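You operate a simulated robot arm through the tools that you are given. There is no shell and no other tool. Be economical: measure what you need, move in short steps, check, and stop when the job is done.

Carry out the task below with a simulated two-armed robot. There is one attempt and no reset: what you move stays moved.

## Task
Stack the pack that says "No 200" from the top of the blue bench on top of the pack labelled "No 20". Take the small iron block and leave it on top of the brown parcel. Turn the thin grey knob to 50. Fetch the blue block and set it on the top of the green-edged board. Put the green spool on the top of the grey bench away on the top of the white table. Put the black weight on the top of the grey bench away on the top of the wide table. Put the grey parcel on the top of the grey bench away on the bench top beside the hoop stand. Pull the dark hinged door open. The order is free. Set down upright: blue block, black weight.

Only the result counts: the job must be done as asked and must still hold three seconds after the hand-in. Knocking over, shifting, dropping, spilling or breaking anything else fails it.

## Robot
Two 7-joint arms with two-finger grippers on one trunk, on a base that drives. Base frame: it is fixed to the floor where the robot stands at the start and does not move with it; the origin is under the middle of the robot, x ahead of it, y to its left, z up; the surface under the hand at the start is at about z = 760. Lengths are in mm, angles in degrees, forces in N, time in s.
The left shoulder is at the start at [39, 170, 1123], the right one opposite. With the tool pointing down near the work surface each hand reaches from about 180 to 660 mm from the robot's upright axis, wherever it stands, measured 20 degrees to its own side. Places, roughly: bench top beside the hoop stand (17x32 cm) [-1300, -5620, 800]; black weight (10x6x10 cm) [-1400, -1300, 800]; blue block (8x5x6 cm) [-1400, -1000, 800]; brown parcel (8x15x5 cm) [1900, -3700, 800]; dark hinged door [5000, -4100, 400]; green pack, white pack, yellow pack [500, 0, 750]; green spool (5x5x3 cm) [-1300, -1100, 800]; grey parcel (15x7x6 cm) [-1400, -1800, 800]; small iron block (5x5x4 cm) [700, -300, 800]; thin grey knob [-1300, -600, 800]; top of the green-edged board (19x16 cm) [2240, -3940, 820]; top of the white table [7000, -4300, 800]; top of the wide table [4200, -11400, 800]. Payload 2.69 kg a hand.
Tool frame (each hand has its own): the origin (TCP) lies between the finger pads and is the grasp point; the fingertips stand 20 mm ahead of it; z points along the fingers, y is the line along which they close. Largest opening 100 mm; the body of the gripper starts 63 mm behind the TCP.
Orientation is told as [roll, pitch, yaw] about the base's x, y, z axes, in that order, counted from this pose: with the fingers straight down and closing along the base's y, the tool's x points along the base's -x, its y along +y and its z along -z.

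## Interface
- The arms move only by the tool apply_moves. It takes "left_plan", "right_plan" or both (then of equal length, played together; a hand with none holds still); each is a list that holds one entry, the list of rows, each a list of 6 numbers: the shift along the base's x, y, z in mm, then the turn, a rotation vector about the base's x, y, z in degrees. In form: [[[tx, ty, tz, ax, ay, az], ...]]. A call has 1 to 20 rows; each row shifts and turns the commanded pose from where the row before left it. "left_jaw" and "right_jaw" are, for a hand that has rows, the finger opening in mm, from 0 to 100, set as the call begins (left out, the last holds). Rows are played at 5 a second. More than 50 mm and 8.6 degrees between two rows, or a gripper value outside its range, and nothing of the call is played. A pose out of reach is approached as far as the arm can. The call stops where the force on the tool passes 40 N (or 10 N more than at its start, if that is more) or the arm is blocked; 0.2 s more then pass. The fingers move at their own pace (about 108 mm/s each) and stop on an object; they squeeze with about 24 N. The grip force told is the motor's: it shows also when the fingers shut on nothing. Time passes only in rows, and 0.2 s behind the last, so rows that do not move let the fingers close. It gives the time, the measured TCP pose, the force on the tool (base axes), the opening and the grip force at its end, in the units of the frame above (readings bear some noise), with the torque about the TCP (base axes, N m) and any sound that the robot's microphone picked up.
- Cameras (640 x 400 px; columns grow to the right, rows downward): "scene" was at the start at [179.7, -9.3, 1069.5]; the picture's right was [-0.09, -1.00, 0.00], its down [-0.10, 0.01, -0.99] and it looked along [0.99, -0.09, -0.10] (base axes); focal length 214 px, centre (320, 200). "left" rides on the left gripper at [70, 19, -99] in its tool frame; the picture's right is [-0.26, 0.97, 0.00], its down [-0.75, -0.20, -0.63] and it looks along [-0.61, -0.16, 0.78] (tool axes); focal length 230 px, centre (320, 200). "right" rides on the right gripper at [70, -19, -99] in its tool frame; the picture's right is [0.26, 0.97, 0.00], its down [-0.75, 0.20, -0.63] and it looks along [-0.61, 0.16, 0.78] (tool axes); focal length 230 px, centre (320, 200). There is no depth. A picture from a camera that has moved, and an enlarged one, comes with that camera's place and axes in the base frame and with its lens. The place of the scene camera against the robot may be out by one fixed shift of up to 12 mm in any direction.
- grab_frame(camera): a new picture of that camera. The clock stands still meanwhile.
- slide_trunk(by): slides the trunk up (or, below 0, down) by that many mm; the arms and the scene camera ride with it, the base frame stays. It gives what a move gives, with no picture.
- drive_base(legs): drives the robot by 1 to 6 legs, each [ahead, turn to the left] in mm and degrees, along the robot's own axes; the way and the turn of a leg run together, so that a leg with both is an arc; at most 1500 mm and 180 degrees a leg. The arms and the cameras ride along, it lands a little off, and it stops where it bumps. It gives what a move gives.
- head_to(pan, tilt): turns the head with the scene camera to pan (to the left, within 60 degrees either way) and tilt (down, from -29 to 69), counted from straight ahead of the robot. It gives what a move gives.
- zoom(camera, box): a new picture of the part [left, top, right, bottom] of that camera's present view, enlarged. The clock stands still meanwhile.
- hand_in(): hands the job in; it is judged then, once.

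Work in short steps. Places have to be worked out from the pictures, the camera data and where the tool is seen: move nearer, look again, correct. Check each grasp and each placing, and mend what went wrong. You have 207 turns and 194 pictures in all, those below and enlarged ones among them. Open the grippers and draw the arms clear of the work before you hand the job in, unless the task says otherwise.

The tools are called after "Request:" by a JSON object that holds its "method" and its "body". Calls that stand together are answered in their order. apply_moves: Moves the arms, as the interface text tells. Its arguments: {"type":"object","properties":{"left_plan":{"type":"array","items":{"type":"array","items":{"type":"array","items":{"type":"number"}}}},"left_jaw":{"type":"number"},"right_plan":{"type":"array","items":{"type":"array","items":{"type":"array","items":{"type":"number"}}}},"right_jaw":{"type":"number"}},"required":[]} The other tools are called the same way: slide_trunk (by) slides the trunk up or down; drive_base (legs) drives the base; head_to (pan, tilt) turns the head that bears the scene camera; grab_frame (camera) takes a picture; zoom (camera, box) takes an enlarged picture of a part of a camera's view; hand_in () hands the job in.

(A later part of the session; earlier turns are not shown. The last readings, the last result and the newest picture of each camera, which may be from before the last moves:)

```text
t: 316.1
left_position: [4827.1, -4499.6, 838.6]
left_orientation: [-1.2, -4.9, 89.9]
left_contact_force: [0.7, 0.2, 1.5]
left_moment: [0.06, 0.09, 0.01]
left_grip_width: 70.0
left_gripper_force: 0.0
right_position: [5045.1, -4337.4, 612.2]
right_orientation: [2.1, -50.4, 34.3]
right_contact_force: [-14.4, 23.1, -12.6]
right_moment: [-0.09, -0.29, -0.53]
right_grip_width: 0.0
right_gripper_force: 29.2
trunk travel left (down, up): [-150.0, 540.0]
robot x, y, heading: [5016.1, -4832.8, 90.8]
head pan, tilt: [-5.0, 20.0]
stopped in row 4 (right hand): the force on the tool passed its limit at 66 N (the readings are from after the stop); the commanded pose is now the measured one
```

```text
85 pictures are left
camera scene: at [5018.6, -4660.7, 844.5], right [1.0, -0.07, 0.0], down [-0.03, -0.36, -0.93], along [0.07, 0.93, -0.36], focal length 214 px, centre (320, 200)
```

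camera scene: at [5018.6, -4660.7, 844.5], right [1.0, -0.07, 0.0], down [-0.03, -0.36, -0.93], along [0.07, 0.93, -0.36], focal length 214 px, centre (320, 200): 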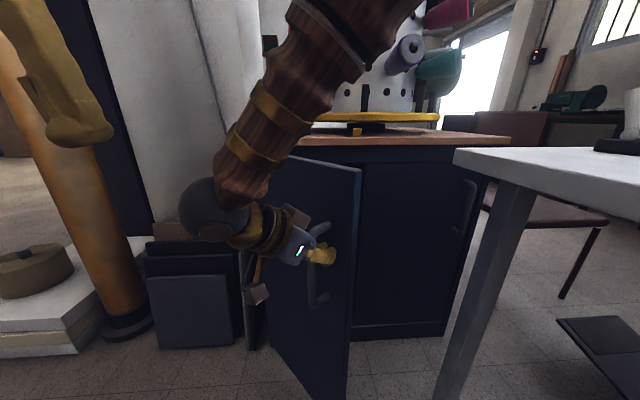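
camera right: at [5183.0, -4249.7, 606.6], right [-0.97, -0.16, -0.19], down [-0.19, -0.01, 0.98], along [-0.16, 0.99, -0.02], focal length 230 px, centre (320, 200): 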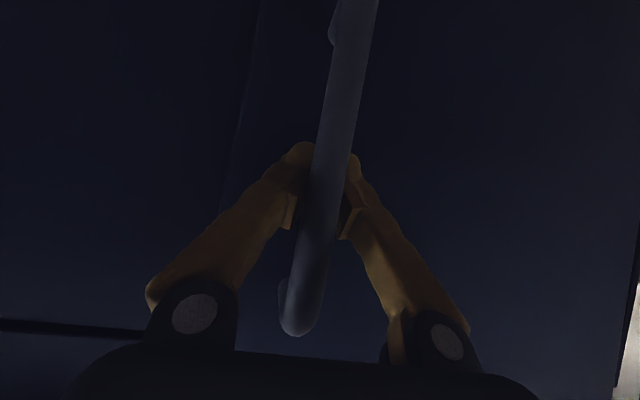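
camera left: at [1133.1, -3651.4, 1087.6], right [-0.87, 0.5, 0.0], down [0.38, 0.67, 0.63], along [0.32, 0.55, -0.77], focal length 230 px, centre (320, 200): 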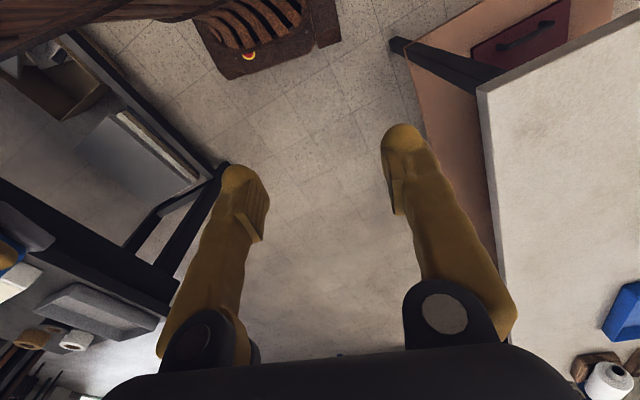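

Door ≈55° open. Rather than strain the hook further, I release, withdraw, and will push it wider from the inside.

Request:
{"method": "apply_moves", "body": {"right_plan": [[[0, 0, 0, 0, 0, 0], [0, 0, 0, 0, 0, 0], [-5, -3.5, 0, 0, 0, 0], [-10, -7, 0, 0, 0, 1], [-13, -9, 0, 0, 0, 2], [-13, -10, 0, 0, 0, 3], [-13, -12, 0, 0, 0, 3], [-10, -14, 0, 0, 0, 3], [-5, -14, 0, 0, 0, 3], [0, -14, 0, 0, 0, 3], [0, -14, 0, 0, 0, 3], [0, -14, 0, 0, 0, 3], [0, -8, 0, 0, 0, 3]]], "right_jaw": 60}}

Request:
{"method": "grab_frame", "body": {"camera": "scene"}}

```text
t: 318.9
left_position: [4825.8, -4500.8, 836.5]
left_orientation: [-1.3, -4.7, 89.8]
left_contact_force: [-0.1, -0.4, 0.5]
left_moment: [0.01, 0.02, -0.01]
left_grip_width: 70.0
left_gripper_force: 0.0
right_position: [4986.4, -4455.0, 609.1]
right_orientation: [1.4, -50.2, 60.1]
right_contact_force: [-0.3, 0.2, -0.3]
right_moment: [0.0, -0.01, -0.02]
right_grip_width: 59.6
right_gripper_force: 0.1
trunk travel left (down, up): [-150.0, 540.0]
robot x, y, heading: [5016.6, -4837.9, 90.7]
head pan, tilt: [-5.0, 20.0]
```

```text
84 pictures are left
camera scene: at [5018.4, -4661.3, 844.9], right [1.0, -0.07, 0.0], down [-0.03, -0.36, -0.93], along [0.07, 0.93, -0.36], focal length 214 px, centre (320, 200)
```

scene: 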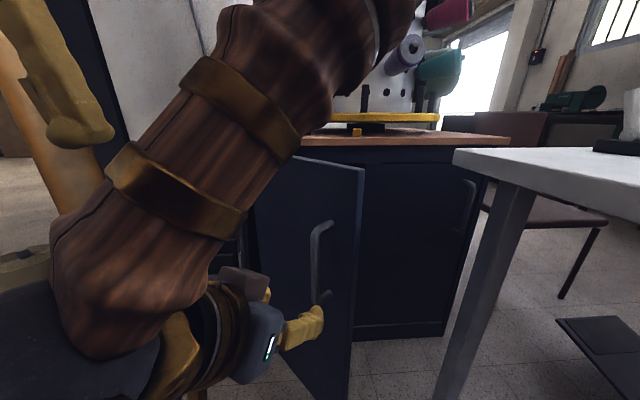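

Now pass the hand south of the door's free edge to its inner (east) side.

Request:
{"method": "apply_moves", "body": {"right_plan": [[[6, -3, 2, 0, 0, 1], [12, -4, 2, 0, 0, 2], [16, -4, 2, 0, 0, 3], [18, 0, 2, 0, 0, 3], [18, 0, 2, 0, 0, 3], [18, 0, 0, 0, 0, 3], [18, 0, 0, 0, 0, 3], [18, 0, 0, 0, 0, 3], [18, 0, 0, 0, 0, 3], [18, 0, 0, 0, 0, 3], [18, 0, 0, 0, 0, 2], [14, 0, 0, 0, 0, 1], [8, 0, 0, 0, 0, 0], [0, 6, 0, 0, 0, 0], [0, 14, 0, 0, 0, 0], [0, 18, 0, 0, 0, 0], [0, 18, 0, 0, 0, 0], [0, 18, 0, 0, 0, 0], [0, 18, 0, 0, 0, 0], [0, 10, 0, 0, 0, 0]]], "right_jaw": 0}}

Request:
{"method": "grab_frame", "body": {"camera": "scene"}}

```text
t: 323.1
left_position: [4826.3, -4499.4, 837.5]
left_orientation: [-1.3, -4.6, 90.0]
left_contact_force: [-0.6, 1.1, 0.3]
left_moment: [0.02, 0.01, 0.01]
left_grip_width: 69.7
left_gripper_force: 0.0
right_position: [5177.0, -4368.3, 620.5]
right_orientation: [1.8, -50.6, 91.5]
right_contact_force: [-0.2, 0.0, 0.6]
right_moment: [0.01, 0.0, 0.01]
right_grip_width: 0.0
right_gripper_force: 23.6
trunk travel left (down, up): [-150.0, 540.0]
robot x, y, heading: [5013.6, -4838.2, 90.5]
head pan, tilt: [-5.0, 20.0]
```

```text
83 pictures are left
camera scene: at [5018.4, -4661.3, 844.8], right [1.0, -0.07, 0.0], down [-0.02, -0.36, -0.93], along [0.07, 0.93, -0.36], focal length 214 px, centre (320, 200)
```

scene: 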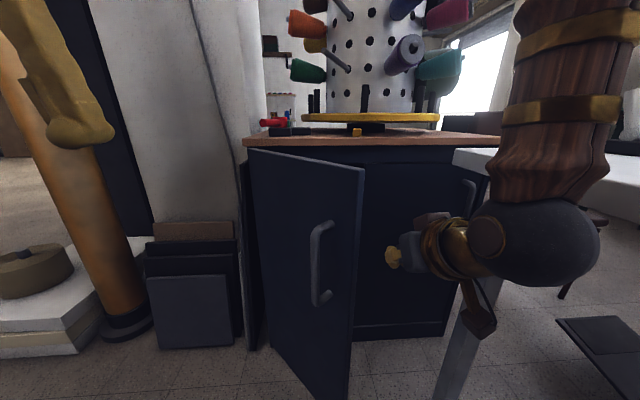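

On the inner side now. Go slightly north, then sweep west to push the door wider.

Request:
{"method": "apply_moves", "body": {"right_plan": [[[0, 8, 0, 0, 0, 0], [0, 15, 0, 0, 0, 0], [0, 15, 0, 0, 0, 0], [-6, 6, 0, 0, 0, 0], [-12, 0, 0, 0, 0, 0], [-15, 0, 0, 0, 0, 0], [-15, 0, 0, 0, 0, 0], [-15, 0, 0, 0, 0, 0], [-15, 0, 0, 0, 0, 0], [-15, 0, 0, 0, 0, 0], [-15, 0, 0, 0, 0, 0], [-15, 0, 0, 0, 0, 0], [-15, 0, 0, 0, 0, 0], [-15, 0, 0, 0, 0, 0], [-15, 0, 0, 0, 0, 0], [-15, 0, 0, 0, 0, 0]]]}}

Request:
{"method": "grab_frame", "body": {"camera": "scene"}}

```text
t: 324.8
left_position: [4826.5, -4515.1, 841.2]
left_orientation: [-1.3, -5.3, 89.7]
left_contact_force: [-0.3, 0.7, 1.1]
left_moment: [-0.01, -0.06, 0.01]
left_grip_width: 69.9
left_gripper_force: 0.2
right_position: [5128.0, -4340.9, 628.0]
right_orientation: [1.2, -51.0, 91.7]
right_contact_force: [0.1, -0.1, -0.4]
right_moment: [-0.01, -0.01, -0.02]
right_grip_width: 0.0
right_gripper_force: 24.5
trunk travel left (down, up): [-150.0, 540.0]
robot x, y, heading: [5015.0, -4832.6, 90.6]
head pan, tilt: [-5.0, 20.0]
stopped in row 8 (right hand): the force on the tool passed its limit at 45 N (the readings are from after the stop); the commanded pose is now the measured one
```

```text
82 pictures are left
camera scene: at [5018.1, -4662.1, 845.0], right [1.0, -0.07, 0.0], down [-0.02, -0.36, -0.93], along [0.07, 0.93, -0.36], focal length 214 px, centre (320, 200)
```

scene: 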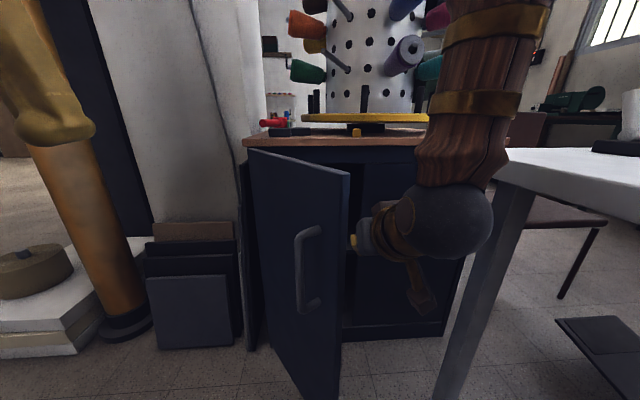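

The door moved further; the stop was an impact spike. Push slower.

Request:
{"method": "apply_moves", "body": {"right_plan": [[[-2, 2, 0, 0, 0, 0], [-4, 2, 0, 0, 0, 0], [-6, 0, 0, 0, 0, 0], [-6, 0, 0, 0, 0, 0], [-6, 0, 0, 0, 0, 0], [-6, 0, 0, 0, 0, 0], [-6, 0, 0, 0, 0, 0], [-6, 0, 0, 0, 0, 0], [-6, 0, 0, 0, 0, 0], [-6, 0, 0, 0, 0, 0], [-6, 0, 0, 0, 0, 0], [-6, 0, 0, 0, 0, 0], [-6, 0, 0, 0, 0, 0], [-6, 0, 0, 0, 0, 0], [-6, 0, 0, 0, 0, 0], [-6, 0, 0, 0, 0, 0], [-6, 0, 0, 0, 0, 0], [-6, 0, 0, 0, 0, 0], [-6, 0, 0, 0, 0, 0], [-6, 0, 0, 0, 0, 0]]]}}

Request:
{"method": "grab_frame", "body": {"camera": "scene"}}

```text
t: 326.6
left_position: [4826.8, -4531.8, 831.5]
left_orientation: [-1.3, -3.4, 89.7]
left_contact_force: [-0.5, -0.1, -0.7]
left_moment: [-0.01, 0.0, 0.01]
left_grip_width: 70.0
left_gripper_force: 0.0
right_position: [5089.0, -4349.1, 634.0]
right_orientation: [0.7, -51.2, 92.2]
right_contact_force: [0.1, 0.5, -0.1]
right_moment: [-0.02, -0.02, -0.01]
right_grip_width: 0.0
right_gripper_force: 24.0
trunk travel left (down, up): [-150.0, 540.0]
robot x, y, heading: [5010.6, -4836.0, 90.8]
head pan, tilt: [-5.0, 20.0]
stopped in row 8 (right hand): the force on the tool passed its limit at 44 N (the readings are from after the stop); the commanded pose is now the measured one
```

```text
81 pictures are left
camera scene: at [5018.0, -4661.4, 844.7], right [1.0, -0.08, 0.0], down [-0.02, -0.36, -0.93], along [0.07, 0.93, -0.36], focal length 214 px, centre (320, 200)
```

scene: 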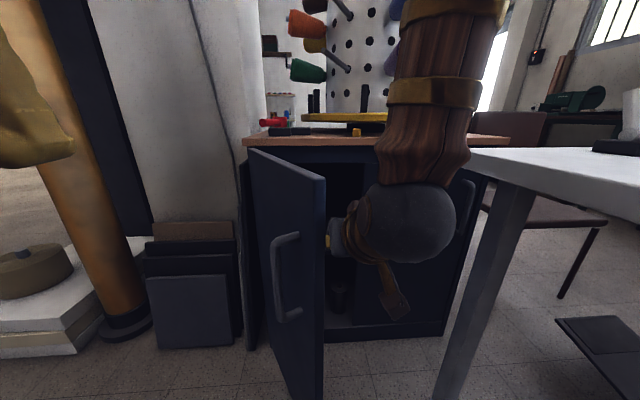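

Continue pushing slowly.

Request:
{"method": "apply_moves", "body": {"right_plan": [[[-2, 2, 0, 0, 0, 0], [-4, 2, 0, 0, 0, 0], [-4, 2, 0, 0, 0, 0], [-4, 2, 0, 0, 0, 0], [-4, 0, 0, 0, 0, 0], [-4, 0, 0, 0, 0, 0], [-4, 0, 0, 0, 0, 0], [-4, 0, 0, 0, 0, 0], [-4, 0, 0, 0, 0, 0], [-4, 0, 0, 0, 0, 0], [-4, 0, 0, 0, 0, 0], [-4, 0, 0, 0, 0, 0], [-4, 0, 0, 0, 0, 0], [-4, 0, 0, 0, 0, 0], [-4, 0, 0, 0, 0, 0], [-4, 0, 0, 0, 0, 0], [-4, 0, 0, 0, 0, 0], [-4, 0, 0, 0, 0, 0], [-4, 0, 0, 0, 0, 0], [-4, 0, 0, 0, 0, 0]]]}}

Request:
{"method": "grab_frame", "body": {"camera": "scene"}}

```text
t: 327.6
left_position: [4826.6, -4549.4, 821.1]
left_orientation: [-1.3, -1.2, 89.7]
left_contact_force: [-0.7, 0.3, -0.1]
left_moment: [0.02, -0.04, 0.0]
left_grip_width: 70.0
left_gripper_force: 0.0
right_position: [5086.2, -4352.7, 637.0]
right_orientation: [1.3, -50.9, 90.2]
right_contact_force: [-0.5, -0.9, 0.6]
right_moment: [0.03, 0.01, 0.0]
right_grip_width: 0.0
right_gripper_force: 23.6
trunk travel left (down, up): [-150.0, 540.0]
robot x, y, heading: [5015.6, -4836.2, 90.3]
head pan, tilt: [-5.0, 20.0]
stopped in row 5 (right hand): the force on the tool passed its limit at 46 N (the readings are from after the stop); the commanded pose is now the measured one
```

```text
80 pictures are left
camera scene: at [5018.3, -4661.5, 844.7], right [1.0, -0.08, 0.0], down [-0.03, -0.36, -0.93], along [0.07, 0.93, -0.36], focal length 214 px, centre (320, 200)
```

scene: 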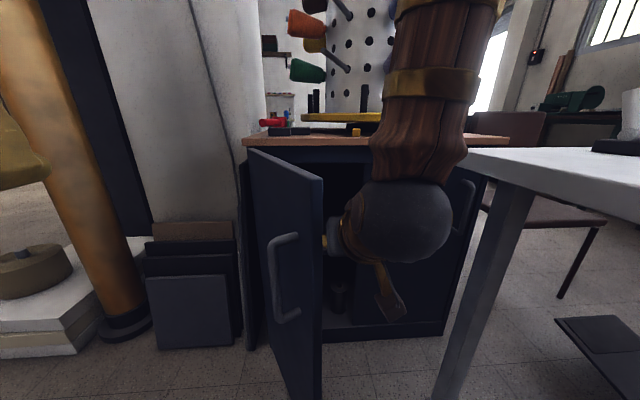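

Push once more, very slowly, to learn if the door has reached its stop.

Request:
{"method": "apply_moves", "body": {"right_plan": [[[-1, 0, 0, 0, 0, 0], [-2, 0, 0, 0, 0, 0], [-2, 0, 0, 0, 0, 0], [-2, 0, 0, 0, 0, 0], [-2, 0, 0, 0, 0, 0], [-2, 0, 0, 0, 0, 0], [-2, 0, 0, 0, 0, 0], [-2, 0, 0, 0, 0, 0], [-2, 0, 0, 0, 0, 0], [-2, 0, 0, 0, 0, 0], [-2, 0, 0, 0, 0, 0], [-2, 0, 0, 0, 0, 0], [-2, 0, 0, 0, 0, 0], [-2, 0, 0, 0, 0, 0], [-2, 0, 0, 0, 0, 0], [-2, 0, 0, 0, 0, 0], [-2, 0, 0, 0, 0, 0], [-2, 0, 0, 0, 0, 0]]]}}

Request:
{"method": "grab_frame", "body": {"camera": "right"}}

```text
t: 329.7
left_position: [4827.0, -4567.5, 813.7]
left_orientation: [-1.2, 0.9, 89.7]
left_contact_force: [-0.4, 0.1, -0.6]
left_moment: [0.02, 0.01, -0.02]
left_grip_width: 69.9
left_gripper_force: 0.0
right_position: [5082.7, -4360.4, 642.1]
right_orientation: [3.9, -50.5, 85.6]
right_contact_force: [-0.9, -0.2, -0.6]
right_moment: [0.02, -0.02, -0.02]
right_grip_width: 0.1
right_gripper_force: 24.0
trunk travel left (down, up): [-150.0, 540.0]
robot x, y, heading: [5014.9, -4838.3, 90.4]
head pan, tilt: [-5.0, 20.0]
stopped in row 10 (right hand): the force on the tool passed its limit at 42 N (the readings are from after the stop); the commanded pose is now the measured one
```

```text
79 pictures are left
camera right: at [5098.7, -4480.9, 650.1], right [-0.98, -0.14, -0.16], down [-0.16, -0.01, 0.99], along [-0.14, 0.99, -0.02], focal length 230 px, centre (320, 200)
```

right: 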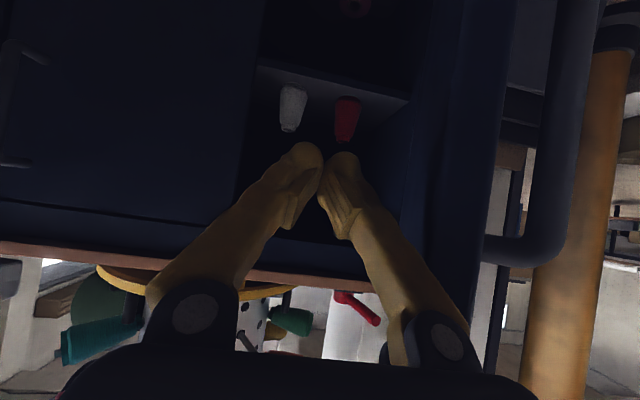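

The hand no longer advances: the door is at its stop (~67°). Withdraw the hand and verify it stays.

Request:
{"method": "apply_moves", "body": {"right_plan": [[[5, 0, 0, 0, 0, 0], [12, -2, 0, 0, 0, 0], [15, -6, 0, 0, 0, 0], [12, -10, 4, -2, 0, 0], [5, -14, 8, -3, 0, 0], [0, -14, 12, -4, 0, 0], [0, -10, 15, -4, 0, 0], [0, -8, 15, -4, 0, 0], [0, -5, 15, -4, 0, 0], [0, 0, 15, -4, 0, 0], [0, 0, 15, -4, 0, 0], [0, 0, 15, -4, 0, 0], [0, 0, 15, -4, 0, 0], [0, 0, 15, -4, 0, 0], [0, 0, 12, -4, 0, 0], [0, 0, 8, -3, 0, 0], [0, 0, 0, -2, 0, 0]]], "left_plan": [[[0, 0, 0, 0, 0, 0], [0, 4, 0, 0, 0, 0], [0, 8, 0, 0, 0, 0], [0, 8, 0, 0, 0, 0], [0, 8, 0, 0, 0, 0], [0, 8, 0, 0, 0, 0], [0, 8, 0, 0, 0, 0], [0, 8, 0, 0, 0, 0], [0, 8, 0, 0, 0, 0], [0, 8, 0, 0, 0, 0], [0, 4, 0, 0, 0, 0], [0, 0, 0, 0, 0, 0], [0, 0, 0, 0, 0, 0], [0, 0, 0, 0, 0, 0], [0, 0, 0, 0, 0, 0], [0, 0, 0, 0, 0, 0], [0, 0, 0, 0, 0, 0]]]}}

Request:
{"method": "grab_frame", "body": {"camera": "scene"}}

```text
t: 333.3
left_position: [4828.9, -4488.2, 826.9]
left_orientation: [-1.3, -2.3, 89.6]
left_contact_force: [0.1, 0.1, 0.0]
left_moment: [-0.05, 0.01, -0.01]
left_grip_width: 69.8
left_gripper_force: 0.2
right_position: [5127.2, -4429.0, 807.4]
right_orientation: [0.9, -0.9, 87.9]
right_contact_force: [0.5, 0.3, 0.1]
right_moment: [0.01, 0.01, 0.02]
right_grip_width: 0.0
right_gripper_force: 24.0
trunk travel left (down, up): [-150.0, 540.0]
robot x, y, heading: [5014.2, -4837.3, 90.6]
head pan, tilt: [-5.0, 20.0]
```

```text
78 pictures are left
camera scene: at [5018.9, -4661.9, 844.8], right [1.0, -0.08, 0.0], down [-0.03, -0.36, -0.93], along [0.07, 0.93, -0.36], focal length 214 px, centre (320, 200)
```

scene: 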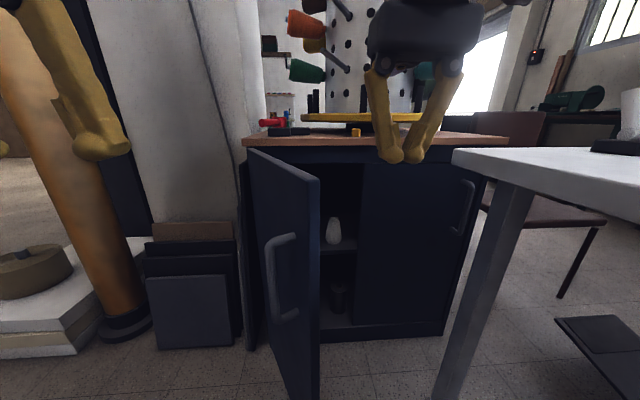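

Door stays open. Raise the trunk and head back to the grey bench: west, then north around the dark table.

Request:
{"method": "slide_trunk", "body": {"by": 200}}

Request:
{"method": "drive_base", "body": {"legs": [[-60, 0], [0, 82], [862, 0], [862, 0], [0, -73.4], [966, 0]]}}

```text
t: 335.4
left_position: [4828.2, -4488.7, 1026.1]
left_orientation: [-1.2, -2.2, 89.7]
left_contact_force: [0.5, -1.4, -1.6]
left_moment: [-0.02, 0.0, 0.01]
left_grip_width: 70.0
left_gripper_force: 0.1
right_position: [5126.7, -4427.7, 1009.4]
right_orientation: [1.0, -1.2, 87.9]
right_contact_force: [-0.3, -0.4, 1.4]
right_moment: [-0.02, -0.01, -0.01]
right_grip_width: 0.2
right_gripper_force: 23.7
trunk travel left (down, up): [-350.0, 340.0]
robot x, y, heading: [5015.3, -4836.0, 90.7]
head pan, tilt: [-5.0, 20.0]
```

```text
t: 356.2
left_position: [2894.2, -3461.5, 1027.3]
left_orientation: [-1.2, -2.2, 99.5]
left_contact_force: [0.0, -0.1, -1.1]
left_moment: [-0.01, -0.03, -0.04]
left_grip_width: 70.1
left_gripper_force: 0.0
right_position: [3176.2, -3349.5, 1009.4]
right_orientation: [1.0, -1.0, 97.7]
right_contact_force: [0.4, -0.9, 0.1]
right_moment: [0.03, -0.01, 0.01]
right_grip_width: 0.0
right_gripper_force: 23.9
trunk travel left (down, up): [-350.0, 340.0]
robot x, y, heading: [3132.1, -3773.3, 100.3]
head pan, tilt: [-5.0, 20.0]
```

Continue: north, diagonal to (1300,-1350), then west to the grey bench near y≈-1650.

Request:
{"method": "drive_base", "body": {"legs": [[988, 0], [0, 39], [1102, 0], [1102, 0], [0, 44.7], [900, 0]]}}

```text
t: 379.9
left_position: [123.2, -1671.8, 1032.7]
left_orientation: [-1.1, -3.1, -177.2]
left_contact_force: [0.0, -0.1, 0.6]
left_moment: [0.02, -0.01, -0.04]
left_grip_width: 70.1
left_gripper_force: 0.2
right_position: [45.3, -1377.3, 1014.5]
right_orientation: [1.0, -2.0, -179.0]
right_contact_force: [0.2, -0.2, 0.4]
right_moment: [-0.02, 0.01, 0.04]
right_grip_width: 0.0
right_gripper_force: 24.3
trunk travel left (down, up): [-350.0, 340.0]
robot x, y, heading: [448.2, -1468.1, -176.4]
head pan, tilt: [-5.0, 20.0]
```

Request:
{"method": "drive_base", "body": {"legs": [[0, 4.4], [1225, 0], [0, -8]]}}

Request:
{"method": "head_to", "body": {"pan": 0, "tilt": 35}}

Request:
{"method": "grab_frame", "body": {"camera": "scene"}}

```text
t: 387.2
left_position: [-1100.2, -1772.5, 1032.3]
left_orientation: [-1.2, -2.9, 175.9]
left_contact_force: [-0.8, -0.4, -0.1]
left_moment: [-0.01, 0.01, 0.04]
left_grip_width: 70.0
left_gripper_force: 0.0
right_position: [-1142.3, -1470.6, 1020.6]
right_orientation: [0.9, -2.9, 174.1]
right_contact_force: [0.5, -0.4, 0.5]
right_moment: [-0.02, 0.02, 0.0]
right_grip_width: 0.0
right_gripper_force: 24.2
trunk travel left (down, up): [-350.0, 340.0]
robot x, y, heading: [-773.3, -1611.5, 176.7]
head pan, tilt: [-5.0, 20.0]
```

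```text
t: 388.0
left_position: [-1078.3, -1774.5, 1020.9]
left_orientation: [-1.3, -0.4, 175.9]
left_contact_force: [0.2, -0.2, -0.3]
left_moment: [0.01, -0.02, 0.01]
left_grip_width: 70.0
left_gripper_force: 0.1
right_position: [-1128.0, -1471.4, 1026.1]
right_orientation: [0.9, -3.9, 174.1]
right_contact_force: [0.6, -0.1, -0.9]
right_moment: [-0.03, 0.02, 0.03]
right_grip_width: 0.0
right_gripper_force: 24.0
trunk travel left (down, up): [-350.0, 340.0]
robot x, y, heading: [-773.3, -1610.1, 176.9]
head pan, tilt: [0.0, 35.0]
```

```text
77 pictures are left
camera scene: at [-948.0, -1602.4, 1021.1], right [0.06, 1.0, 0.0], down [0.59, -0.03, -0.81], along [-0.81, 0.05, -0.59], focal length 214 px, centre (320, 200)
```

scene: 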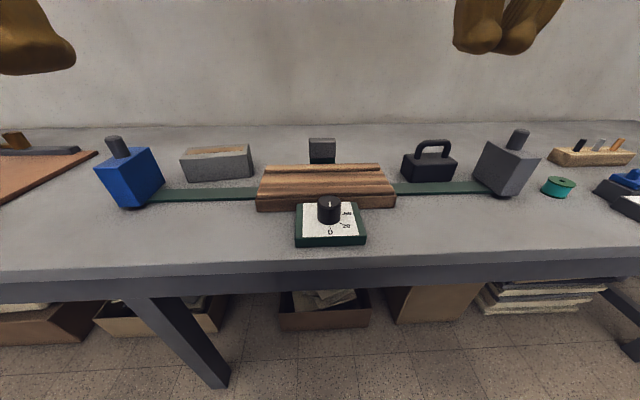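

Grey parcel is near (-1430, -1808), long axis along y. Drive 60 mm closer and bring the left hand over it, turned 90° so it closes across its 7 cm width.

Request:
{"method": "drive_base", "body": {"legs": [[60, 3]]}}

Request:
{"method": "apply_moves", "body": {"left_plan": [[[-5, 0, 0, 0, 0, 3], [-12, -1, -3, 0, 0, 5], [-18, -2, -5, 0, 0, 6], [-20, -2, -6, 0, 0, 6], [-20, -2, -6, 0, 0, 6], [-20, -2, -6, 0, 0, 6], [-20, -2, -6, 0, 0, 6], [-20, -2, -6, 0, 0, 6], [-20, -2, -6, 0, 0, 6], [-20, -2, -6, 0, 0, 6], [-20, -2, -6, 0, 0, 6], [-20, -2, -6, 0, 0, 6], [-20, -2, -6, 0, 0, 6], [-20, -2, -6, 0, 0, 6], [-20, -2, -6, 0, 0, 5], [-18, -2, -6, 0, 0, 3], [-10, 0, -4, 0, 0, 0], [0, 0, 0, 0, 0, 0]]], "left_jaw": 100}}

Request:
{"method": "grab_frame", "body": {"camera": "left"}}

```text
t: 389.3
left_position: [-1101.9, -1789.6, 1018.9]
left_orientation: [-1.1, 0.5, 178.8]
left_contact_force: [0.8, 0.2, 0.1]
left_moment: [0.02, 0.06, -0.02]
left_grip_width: 70.0
left_gripper_force: 0.0
right_position: [-1162.6, -1487.7, 1009.2]
right_orientation: [0.6, -0.5, 177.2]
right_contact_force: [1.3, 0.4, 0.3]
right_moment: [0.0, 0.06, -0.01]
right_grip_width: 0.0
right_gripper_force: 23.5
trunk travel left (down, up): [-350.0, 340.0]
robot x, y, heading: [-835.4, -1607.8, 179.9]
head pan, tilt: [0.0, 35.0]
stopped in leg 1: the robot was blocked; the commanded pose is now the measured one
```

```text
t: 393.1
left_position: [-1409.5, -1817.9, 939.7]
left_orientation: [-1.0, -2.8, -93.0]
left_contact_force: [-0.4, -0.6, -0.4]
left_moment: [0.01, 0.0, 0.02]
left_grip_width: 100.1
left_gripper_force: 0.0
right_position: [-1161.6, -1487.4, 1008.4]
right_orientation: [0.6, -0.4, 177.2]
right_contact_force: [-0.2, -0.5, -0.3]
right_moment: [-0.02, -0.02, 0.01]
right_grip_width: 0.0
right_gripper_force: 24.0
trunk travel left (down, up): [-350.0, 340.0]
robot x, y, heading: [-830.8, -1610.9, 179.6]
head pan, tilt: [0.0, 35.0]
```

```text
76 pictures are left
camera left: at [-1385.6, -1746.4, 1035.8], right [0.95, -0.31, 0.0], down [-0.23, -0.71, 0.67], along [-0.21, -0.63, -0.74], focal length 230 px, centre (320, 200)
```

left: 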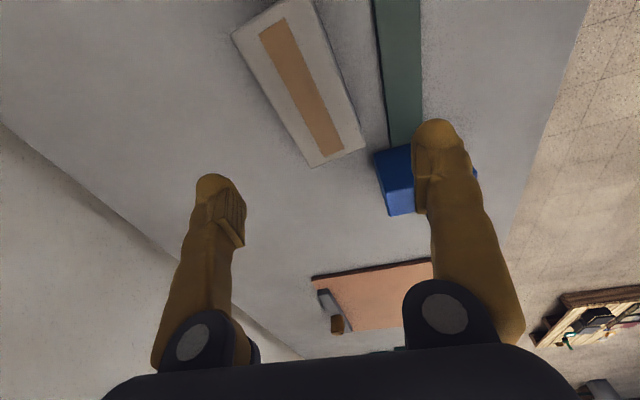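

Parcel centre ≈ (-1418, -1810), yawed +7°. Descend with yaw correction.

Request:
{"method": "apply_moves", "body": {"left_plan": [[[-1, 1, -6, 0.5, 0, 2], [-2, 2, -12, 1, 0, 3], [-2, 2, -16, 1, 0, 3], [-2, 2, -18, 0.3, 0, 2], [-1, 1, -18, 0, 0, 0], [0, 0, -18, 0, 0, 0], [0, 0, -18, 0, 0, 0], [0, 0, -16, 0, 0, 0], [0, 0, -12, 0, 0, 0], [0, 0, -6, 0, 0, 0], [0, 0, 0, 0, 0, 0]]]}}

Request:
{"method": "grab_frame", "body": {"camera": "left"}}

```text
t: 395.5
left_position: [-1417.7, -1810.1, 799.5]
left_orientation: [-0.9, 0.1, -83.2]
left_contact_force: [-0.5, 0.2, -0.3]
left_moment: [0.0, 0.03, 0.0]
left_grip_width: 100.0
left_gripper_force: 0.0
right_position: [-1160.9, -1488.4, 1009.0]
right_orientation: [0.5, -0.4, 177.2]
right_contact_force: [-0.1, -0.5, -0.1]
right_moment: [0.02, 0.01, 0.0]
right_grip_width: 0.1
right_gripper_force: 23.9
trunk travel left (down, up): [-350.0, 340.0]
robot x, y, heading: [-833.2, -1609.6, 179.7]
head pan, tilt: [0.0, 35.0]
```

```text
75 pictures are left
camera left: at [-1405.9, -1740.0, 899.6], right [0.99, -0.14, -0.02], down [-0.1, -0.77, 0.63], along [-0.1, -0.63, -0.77], focal length 230 px, centre (320, 200)
```

left: 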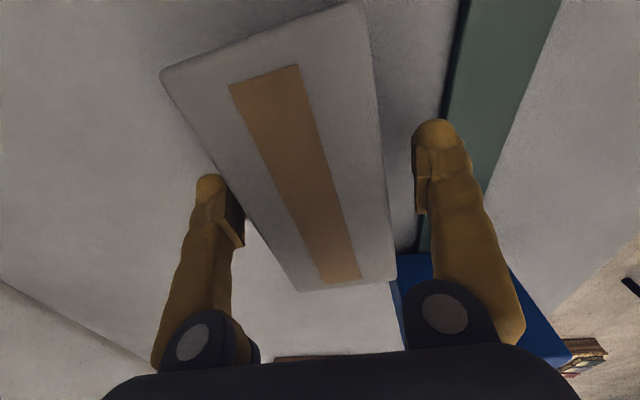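

Aligned. Close and lift.

Request:
{"method": "apply_moves", "body": {"left_plan": [[[0, 0, -2, 0, 0, 0], [0, 0, 0, 0, 0, 0], [0, 0, 0, 0, 0, 0], [0, 0, 0, 0, 0, 0]]], "left_jaw": 0}}

Request:
{"method": "apply_moves", "body": {"left_plan": [[[0, 0, 5, 0, 0, 0], [0, 0, 10, 0, 0, 0], [0, 0, 14, 0, 0, 0], [0, 0, 16, 0, 0, 0], [0, 0, 18, 0, 0, 0], [4, 0, 18, 0, 0, 0], [10, 0, 18, 0, 0, 0], [16, 0, 18, 0, 0, 0], [18, 0, 18, 0, 0, 0], [18, 0, 14, 0, 0, 0], [18, 0, 10, 0, 0, 0], [18, 0, 5, 0, 0, 0], [18, 0, 0, 0, 0, 0], [15, 0, 0, 0, 0, 0], [8, 0, 0, 0, 0, 0]]]}}

Request:
{"method": "grab_frame", "body": {"camera": "scene"}}

```text
t: 396.5
left_position: [-1417.6, -1810.6, 801.2]
left_orientation: [-1.2, 0.0, -83.2]
left_contact_force: [-2.2, -3.7, 16.1]
left_moment: [0.02, -0.25, 0.33]
left_grip_width: 71.9
left_gripper_force: 23.9
right_position: [-1160.3, -1488.5, 1008.3]
right_orientation: [0.6, -0.4, 177.2]
right_contact_force: [-0.2, 0.5, -0.4]
right_moment: [-0.03, 0.04, -0.03]
right_grip_width: 0.0
right_gripper_force: 24.3
trunk travel left (down, up): [-350.0, 340.0]
robot x, y, heading: [-830.6, -1608.4, 179.5]
head pan, tilt: [0.0, 35.0]
```

```text
t: 399.7
left_position: [-1275.3, -1810.9, 964.3]
left_orientation: [-1.0, 0.0, -83.1]
left_contact_force: [0.0, -0.1, -4.1]
left_moment: [0.0, -0.02, -0.02]
left_grip_width: 71.6
left_gripper_force: 24.4
right_position: [-1161.3, -1487.8, 1007.0]
right_orientation: [0.6, -0.3, 177.2]
right_contact_force: [-0.1, -0.2, 0.1]
right_moment: [-0.01, 0.04, -0.01]
right_grip_width: 0.0
right_gripper_force: 23.9
trunk travel left (down, up): [-350.0, 340.0]
robot x, y, heading: [-833.9, -1605.5, 179.7]
head pan, tilt: [0.0, 35.0]
```

```text
74 pictures are left
camera scene: at [-1007.8, -1609.9, 1021.0], right [0.0, 1.0, 0.0], down [0.59, 0.0, -0.81], along [-0.81, 0.0, -0.59], focal length 214 px, centre (320, 200)
```

scene: 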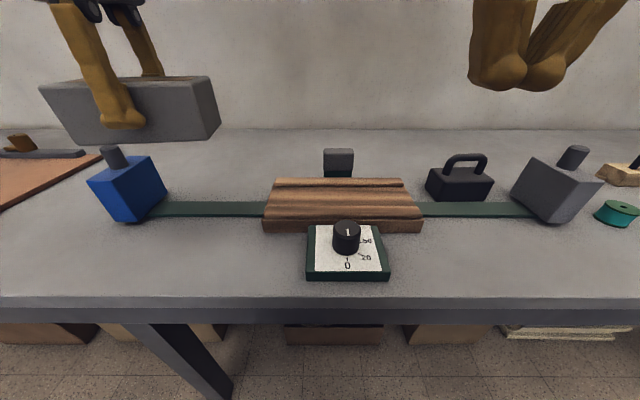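

Parcel held. Back off, turn south and drive along x≈-530 toward the hoop-stand bench.

Request:
{"method": "drive_base", "body": {"legs": [[-300, 0], [0, 90], [1500, 0], [1000, 0]]}}

Request:
{"method": "head_to", "body": {"pan": -20, "tilt": 12}}

Request:
{"method": "grab_frame", "body": {"camera": "scene"}}

```text
t: 402.3
left_position: [-936.7, -1822.3, 978.6]
left_orientation: [-3.0, 0.5, -81.4]
left_contact_force: [1.1, 0.1, -4.0]
left_moment: [-0.03, 0.11, -0.02]
left_grip_width: 71.5
left_gripper_force: 24.4
right_position: [-822.7, -1497.4, 999.1]
right_orientation: [0.6, 1.8, 179.2]
right_contact_force: [-0.4, 0.5, 0.2]
right_moment: [-0.02, 0.07, 0.02]
right_grip_width: 0.0
right_gripper_force: 23.7
trunk travel left (down, up): [-350.0, 340.0]
robot x, y, heading: [-532.8, -1610.8, -178.8]
head pan, tilt: [0.0, 35.0]
stopped in leg 2: the robot was blocked; the commanded pose is now the measured one
```

```text
t: 403.1
left_position: [-941.0, -1822.7, 976.6]
left_orientation: [-2.8, 0.4, -81.3]
left_contact_force: [-0.2, -0.2, -4.1]
left_moment: [-0.02, 0.01, 0.0]
left_grip_width: 71.5
left_gripper_force: 24.0
right_position: [-827.6, -1498.1, 997.8]
right_orientation: [0.4, 1.9, 179.1]
right_contact_force: [0.3, -0.1, -0.1]
right_moment: [0.03, 0.02, -0.05]
right_grip_width: 0.1
right_gripper_force: 24.3
trunk travel left (down, up): [-350.0, 340.0]
robot x, y, heading: [-533.8, -1608.2, -178.7]
head pan, tilt: [-20.0, 12.0]
```

```text
73 pictures are left
camera scene: at [-710.6, -1583.5, 1057.9], right [0.32, 0.95, 0.01], down [0.21, -0.07, -0.97], along [-0.92, 0.31, -0.22], focal length 214 px, centre (320, 200)
```

scene: 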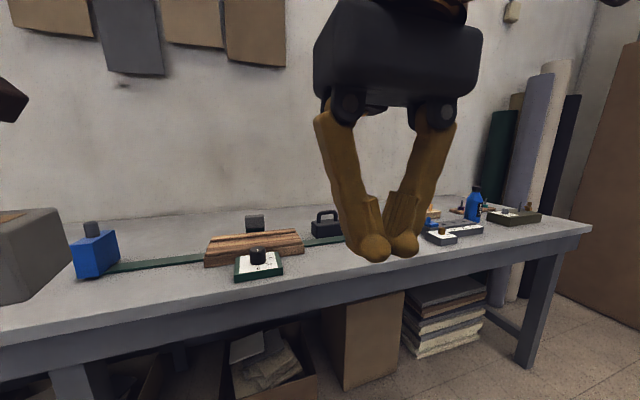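

The right hand crept near the body again; move it 110 mm forward, then drive.

Request:
{"method": "apply_moves", "body": {"right_plan": [[[-5, 1, 0, 0, 0, 0], [-12, 2, 0, 0, 0, 0], [-18, 3, 0, 0, 0, 0], [-20, 4, 0, 0, 0, 0], [-20, 4, 0, 0, 0, 0], [-20, 4, 0, 0, 0, 0], [-16, 3, 0, 0, 0, 0], [-8, 0, 0, 0, 0, 0]]]}}

Request:
{"method": "drive_base", "body": {"legs": [[0, 89], [1500, 0], [1000, 0]]}}

Request:
{"method": "grab_frame", "body": {"camera": "scene"}}

```text
t: 404.9
left_position: [-940.8, -1822.3, 976.5]
left_orientation: [-2.9, 0.5, -81.4]
left_contact_force: [0.3, -0.5, -4.7]
left_moment: [0.04, 0.0, 0.01]
left_grip_width: 71.0
left_gripper_force: 23.7
right_position: [-955.1, -1478.1, 1013.8]
right_orientation: [0.7, -1.6, 179.1]
right_contact_force: [0.1, 0.4, -0.3]
right_moment: [0.01, 0.01, 0.02]
right_grip_width: 0.1
right_gripper_force: 24.4
trunk travel left (down, up): [-350.0, 340.0]
robot x, y, heading: [-532.1, -1609.2, -178.4]
head pan, tilt: [-20.0, 12.0]
```

```text
t: 405.8
left_position: [-899.1, -1830.6, 990.9]
left_orientation: [-4.9, 0.8, -80.2]
left_contact_force: [0.8, -0.4, -3.6]
left_moment: [0.04, 0.11, 0.03]
left_grip_width: 71.0
left_gripper_force: 24.6
right_position: [-917.5, -1486.7, 1029.4]
right_orientation: [0.9, -3.6, -179.7]
right_contact_force: [0.5, 0.6, 0.6]
right_moment: [-0.02, 0.1, -0.01]
right_grip_width: 0.0
right_gripper_force: 24.3
trunk travel left (down, up): [-350.0, 340.0]
robot x, y, heading: [-534.2, -1608.3, -177.7]
head pan, tilt: [-20.0, 12.0]
stopped in leg 1: the robot was blocked; the commanded pose is now the measured one
```

```text
72 pictures are left
camera scene: at [-705.7, -1586.6, 1058.9], right [0.3, 0.95, 0.0], down [0.21, -0.06, -0.98], along [-0.93, 0.29, -0.22], focal length 214 px, centre (320, 200)
```

scene: 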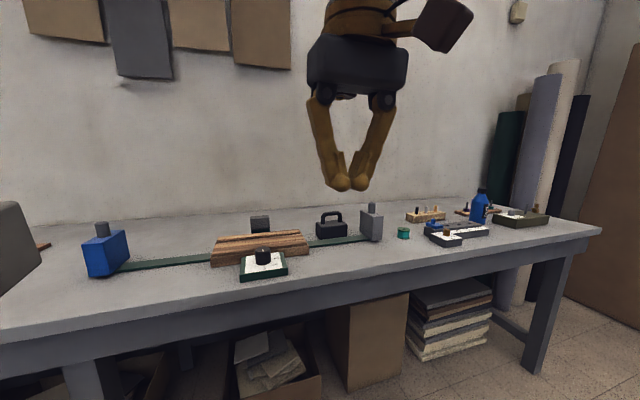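

Blocked again. I extend both hands further forward and try the turn in smaller increments.

Request:
{"method": "apply_moves", "body": {"right_plan": [[[-5, 2, 0, 0, 0, 0], [-12, 4, 0, 0, 0, 0], [-18, 5, 0, 0, 0, 0], [-20, 5, 0, 0, 0, 0], [-20, 5, 0, 0, 0, 0], [-14, 4, 0, 0, 0, 0], [-6, 0, 0, 0, 0, 0], [0, 0, 0, 0, 0, 0]]], "left_plan": [[[-5, 0, 0, 0, 0.5, 0], [-12, 0, 0, 0, 1, 0], [-18, 0, 0, 0, 1, 0], [-20, 0, 0, 0, 1, 0], [-20, 0, 0, 0, 1, 0], [-18, 0, 0, 0, 0.5, 0], [-10, 0, 0, 0, 0, 0], [0, 0, 0, 0, 0, 0]]]}}

Request:
{"method": "drive_base", "body": {"legs": [[0, 20], [0, 20], [0, 20], [0, 28]]}}

```text
t: 407.6
left_position: [-1007.9, -1828.6, 988.0]
left_orientation: [-9.5, 1.6, -80.3]
left_contact_force: [-1.0, -0.8, -3.4]
left_moment: [0.02, -0.03, -0.04]
left_grip_width: 71.0
left_gripper_force: 23.9
right_position: [-1021.5, -1461.7, 1025.3]
right_orientation: [1.0, -3.2, -179.7]
right_contact_force: [0.5, 0.0, 0.2]
right_moment: [-0.03, 0.02, -0.02]
right_grip_width: 0.2
right_gripper_force: 23.7
trunk travel left (down, up): [-350.0, 340.0]
robot x, y, heading: [-529.6, -1604.6, -177.5]
head pan, tilt: [-20.0, 12.0]
```

```text
t: 412.8
left_position: [-337.6, -2094.0, 987.8]
left_orientation: [-9.5, 1.7, 7.1]
left_contact_force: [0.2, 0.9, -3.4]
left_moment: [-0.02, 0.02, -0.03]
left_grip_width: 70.8
left_gripper_force: 24.6
right_position: [-704.3, -2089.2, 1025.6]
right_orientation: [0.9, -3.3, -92.2]
right_contact_force: [0.4, -0.7, 0.0]
right_moment: [-0.01, -0.03, 0.02]
right_grip_width: 0.1
right_gripper_force: 24.0
trunk travel left (down, up): [-350.0, 340.0]
robot x, y, heading: [-542.0, -1606.4, -90.1]
head pan, tilt: [-20.0, 12.0]
```

Turned to -90°. Drive south.

Request:
{"method": "drive_base", "body": {"legs": [[1500, 0], [1500, 0], [400, 0]]}}

Request:
{"method": "head_to", "body": {"pan": -35, "tilt": 15}}

Request:
{"method": "grab_frame", "body": {"camera": "scene"}}

```text
t: 429.5
left_position: [-283.4, -5515.9, 995.3]
left_orientation: [-10.3, 1.7, 7.9]
left_contact_force: [0.1, 0.2, -3.1]
left_moment: [-0.01, -0.01, 0.01]
left_grip_width: 70.6
left_gripper_force: 24.2
right_position: [-650.5, -5516.9, 1032.6]
right_orientation: [0.9, -4.0, -91.4]
right_contact_force: [-0.2, -0.4, 0.0]
right_moment: [-0.02, 0.0, 0.0]
right_grip_width: 0.2
right_gripper_force: 24.0
trunk travel left (down, up): [-350.0, 340.0]
robot x, y, heading: [-501.9, -5050.2, -89.4]
head pan, tilt: [-20.0, 12.0]
```

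```text
t: 430.2
left_position: [-285.6, -5500.1, 1003.4]
left_orientation: [-11.4, 1.8, 7.9]
left_contact_force: [-0.6, -0.2, -4.2]
left_moment: [0.01, 0.05, -0.01]
left_grip_width: 70.1
left_gripper_force: 24.1
right_position: [-651.8, -5499.6, 1040.1]
right_orientation: [1.1, -5.0, -91.5]
right_contact_force: [-0.1, 0.5, -0.3]
right_moment: [0.01, -0.02, 0.01]
right_grip_width: 0.0
right_gripper_force: 23.9
trunk travel left (down, up): [-350.0, 340.0]
robot x, y, heading: [-499.6, -5049.0, -89.4]
head pan, tilt: [-35.0, 15.0]
```

```text
71 pictures are left
camera scene: at [-550.5, -5216.2, 1053.2], right [-0.83, 0.56, 0.01], down [0.15, 0.23, -0.96], along [-0.54, -0.79, -0.27], focal length 214 px, centre (320, 200)
```

scene: 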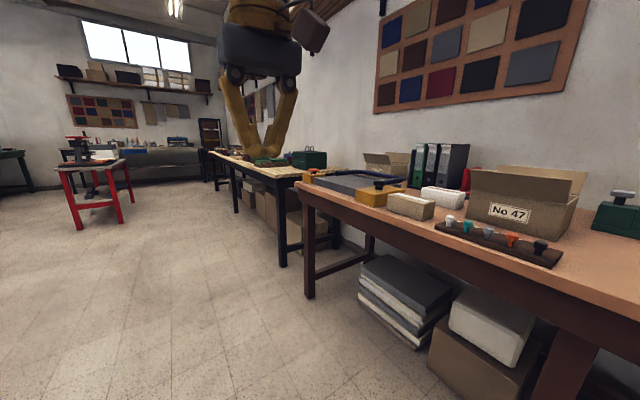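

Request:
{"method": "zoom", "body": {"camera": "scene", "box": [290, 130, 640, 290]}}

```text
1.83 times, centred on (465, 210) of scene
camera zoom: at [-550.5, -5216.2, 1053.2], right [-0.83, 0.56, 0.01], down [0.15, 0.23, -0.96], along [-0.54, -0.79, -0.27], focal length 392 px, centre (55, 182)
```

zoom: 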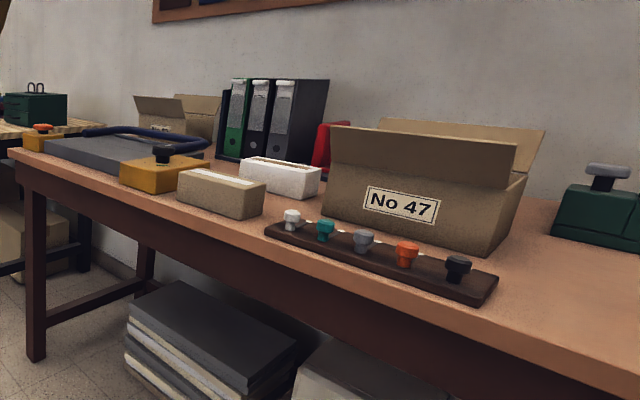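

The "hoop stand" seems to be the grey/yellow stand on this bench. I move to face it at y≈-5640.

Request:
{"method": "drive_base", "body": {"legs": [[600, 0], [0, -30], [0, -30], [0, -30.5], [150, 0]]}}

Request:
{"method": "head_to", "body": {"pan": 0, "tilt": 32}}

Request:
{"method": "grab_frame", "body": {"camera": "scene"}}

```text
t: 439.2
left_position: [-1107.3, -5830.8, 1002.5]
left_orientation: [-11.1, 1.6, -84.2]
left_contact_force: [-0.5, 0.8, -3.9]
left_moment: [-0.02, -0.07, 0.05]
left_grip_width: 70.1
left_gripper_force: 23.7
right_position: [-1094.0, -5465.2, 1037.8]
right_orientation: [1.1, -4.8, 176.7]
right_contact_force: [-0.1, 0.1, 0.4]
right_moment: [-0.03, 0.01, 0.01]
right_grip_width: 0.0
right_gripper_force: 23.9
trunk travel left (down, up): [-350.0, 340.0]
robot x, y, heading: [-647.7, -5635.5, 178.9]
head pan, tilt: [-35.0, 15.0]
```

```text
t: 440.2
left_position: [-1088.4, -5831.8, 1010.0]
left_orientation: [-12.2, 1.8, -84.2]
left_contact_force: [0.0, 0.3, -4.0]
left_moment: [0.02, 0.03, 0.03]
left_grip_width: 70.3
left_gripper_force: 23.9
right_position: [-1074.6, -5465.0, 1046.2]
right_orientation: [1.0, -5.9, 176.7]
right_contact_force: [-0.5, 0.5, 0.0]
right_moment: [0.04, 0.02, 0.05]
right_grip_width: 0.2
right_gripper_force: 23.7
trunk travel left (down, up): [-350.0, 340.0]
robot x, y, heading: [-646.2, -5637.2, 178.7]
head pan, tilt: [0.0, 32.0]
```

```text
69 pictures are left
camera scene: at [-825.0, -5634.0, 1025.6], right [0.02, 1.0, 0.0], down [0.54, -0.01, -0.84], along [-0.84, 0.02, -0.54], focal length 214 px, centre (320, 200)
```

scene: 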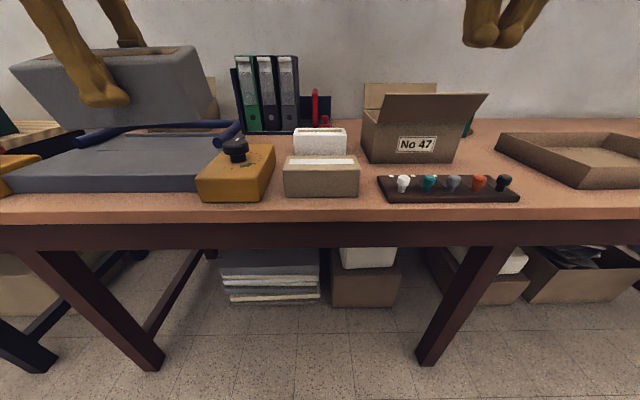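

Request:
{"method": "zoom", "body": {"camera": "scene", "box": [180, 80, 400, 215]}}

Request:
{"method": "head_to", "body": {"pan": 25, "tilt": 25}}

Request:
{"method": "grab_frame", "body": {"camera": "scene"}}

```text
2.91 times, centred on (290, 148) of scene
camera zoom: at [-825.0, -5634.0, 1025.6], right [0.02, 1.0, 0.0], down [0.54, -0.01, -0.84], along [-0.84, 0.02, -0.54], focal length 624 px, centre (407, 353)
```

zoom: 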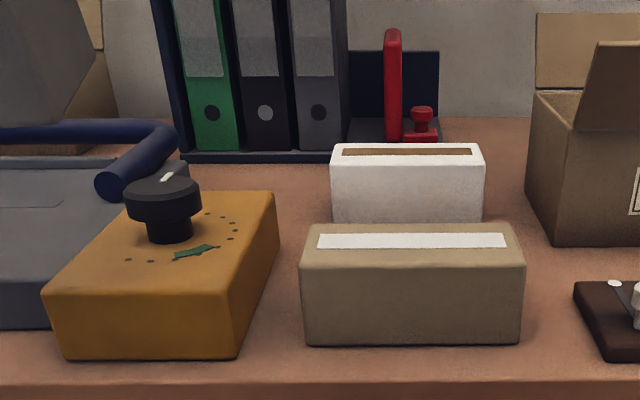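

```text
t: 441.1
left_position: [-1089.2, -5832.1, 1009.5]
left_orientation: [-12.3, 1.8, -84.2]
left_contact_force: [0.0, 1.3, -4.3]
left_moment: [0.01, -0.01, 0.01]
left_grip_width: 70.1
left_gripper_force: 23.6
right_position: [-1075.2, -5465.2, 1047.4]
right_orientation: [1.1, -6.0, 176.6]
right_contact_force: [-0.2, 0.7, -0.1]
right_moment: [0.03, 0.0, -0.04]
right_grip_width: 0.0
right_gripper_force: 23.8
trunk travel left (down, up): [-350.0, 340.0]
robot x, y, heading: [-649.7, -5631.1, 178.7]
head pan, tilt: [25.0, 25.0]
```

```text
67 pictures are left
camera scene: at [-819.7, -5673.1, 1036.8], right [-0.4, 0.92, -0.01], down [0.4, 0.17, -0.9], along [-0.82, -0.37, -0.44], focal length 214 px, centre (320, 200)
```

scene: 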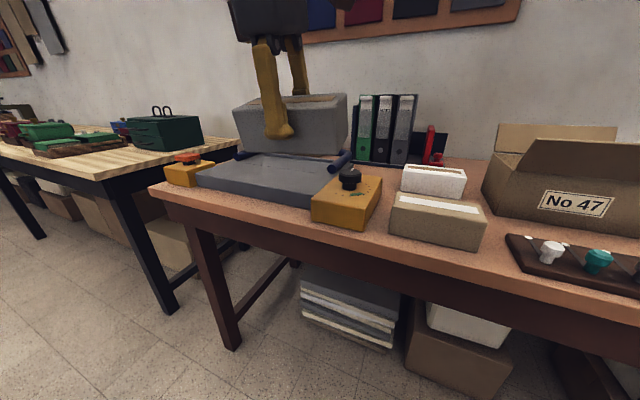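

I read the layout: tan box (x≈-1176…-1245) and white box (x≈-1375…-1455) sit beside the hoop stand around y≈-5632 with a ~13 cm free gap between, centred ≈ (-1310, -5632); bench top z≈805. I drive 100 mm closer and bring the parcel above the gap, levelled.

Request:
{"method": "drive_base", "body": {"legs": [[100, 1]]}}

Request:
{"method": "apply_moves", "body": {"left_plan": [[[0, 4, 0, 0, -0.5, 0], [-2, 8, -2, 0.1, -1, -0.3], [-8, 12, -3, 0.1, -1.2, -0.5], [-10, 15, -4, 0.1, -1.2, -0.5], [-10, 16, -4, 0.1, -1.2, -0.5], [-10, 16, -4, 0.1, -1.2, -0.5], [-10, 16, -4, 0.1, -1.2, -0.5], [-10, 16, -4, 0.1, -1.2, -0.5], [-10, 16, -4, 0.1, -1.2, -0.5], [-10, 16, -4, 0.1, -1.2, -0.5], [-10, 16, -4, 0.1, -1, -0.5], [-10, 16, -4, 0, 0, -0.5], [-10, 16, -4, 0, 0, -0.5], [-8, 12, -3, 0, 0, -0.3], [-3, 6, 0, 0, 0, 0], [0, 0, 0, 0, 0, 0]]]}}

Request:
{"method": "grab_frame", "body": {"camera": "left"}}

Request:
{"method": "head_to", "body": {"pan": 0, "tilt": 40}}

Request:
{"method": "grab_frame", "body": {"camera": "scene"}}

```text
t: 442.2
left_position: [-1190.0, -5837.7, 1010.0]
left_orientation: [-12.0, 1.8, -83.1]
left_contact_force: [-0.7, -0.2, -4.0]
left_moment: [0.0, 0.0, 0.0]
left_grip_width: 70.2
left_gripper_force: 24.2
right_position: [-1183.9, -5471.3, 1044.6]
right_orientation: [1.1, -5.8, 177.6]
right_contact_force: [0.3, 0.3, -0.8]
right_moment: [-0.04, -0.02, 0.02]
right_grip_width: 0.0
right_gripper_force: 24.2
trunk travel left (down, up): [-350.0, 340.0]
robot x, y, heading: [-750.4, -5634.5, 179.7]
head pan, tilt: [25.0, 25.0]
```

```text
t: 445.8
left_position: [-1294.7, -5668.0, 998.0]
left_orientation: [-2.1, 5.7, -84.5]
left_contact_force: [2.5, 1.0, -4.1]
left_moment: [-0.02, 0.09, -0.01]
left_grip_width: 69.7
left_gripper_force: 23.5
right_position: [-1145.7, -5472.4, 1061.7]
right_orientation: [1.1, -8.2, 177.6]
right_contact_force: [0.6, 0.5, 0.0]
right_moment: [0.0, 0.09, -0.02]
right_grip_width: 0.0
right_gripper_force: 24.2
trunk travel left (down, up): [-350.0, 340.0]
robot x, y, heading: [-750.1, -5635.6, 179.9]
head pan, tilt: [25.0, 25.0]
stopped in row 16 (left hand): the arm was blocked; the commanded pose is now the measured one
```

```text
66 pictures are left
camera left: at [-1277.9, -5608.2, 1102.6], right [0.99, -0.16, -0.06], down [-0.1, -0.82, 0.56], along [-0.14, -0.54, -0.83], focal length 230 px, centre (320, 200)
```

left: 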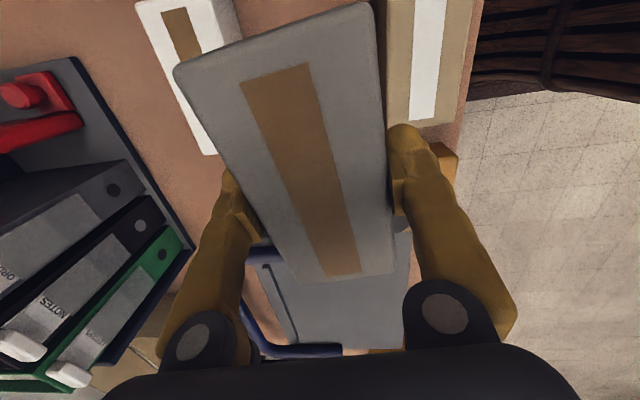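

```text
t: 446.7
left_position: [-1298.4, -5666.6, 997.1]
left_orientation: [-2.0, 5.8, -84.5]
left_contact_force: [-0.1, 0.3, -4.2]
left_moment: [-0.02, 0.0, 0.0]
left_grip_width: 70.0
left_gripper_force: 23.7
right_position: [-1150.3, -5471.8, 1059.2]
right_orientation: [1.1, -7.6, 177.6]
right_contact_force: [0.4, 0.0, 0.2]
right_moment: [0.01, 0.02, -0.02]
right_grip_width: 0.2
right_gripper_force: 23.5
trunk travel left (down, up): [-350.0, 340.0]
robot x, y, heading: [-753.1, -5636.2, 179.8]
head pan, tilt: [0.0, 40.0]
```

```text
65 pictures are left
camera scene: at [-924.5, -5636.1, 1013.6], right [0.0, 1.0, 0.0], down [0.66, 0.0, -0.76], along [-0.76, 0.0, -0.66], focal length 214 px, centre (320, 200)
```

scene: 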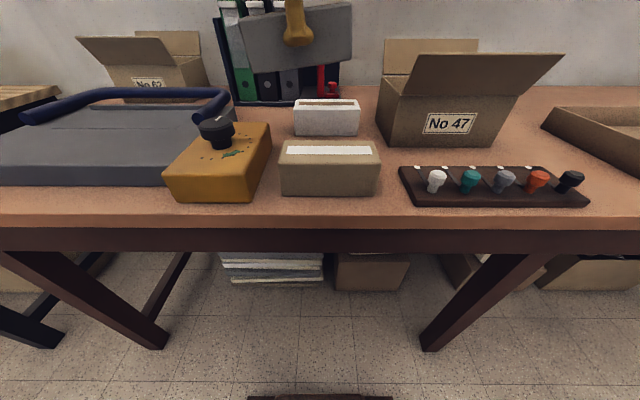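

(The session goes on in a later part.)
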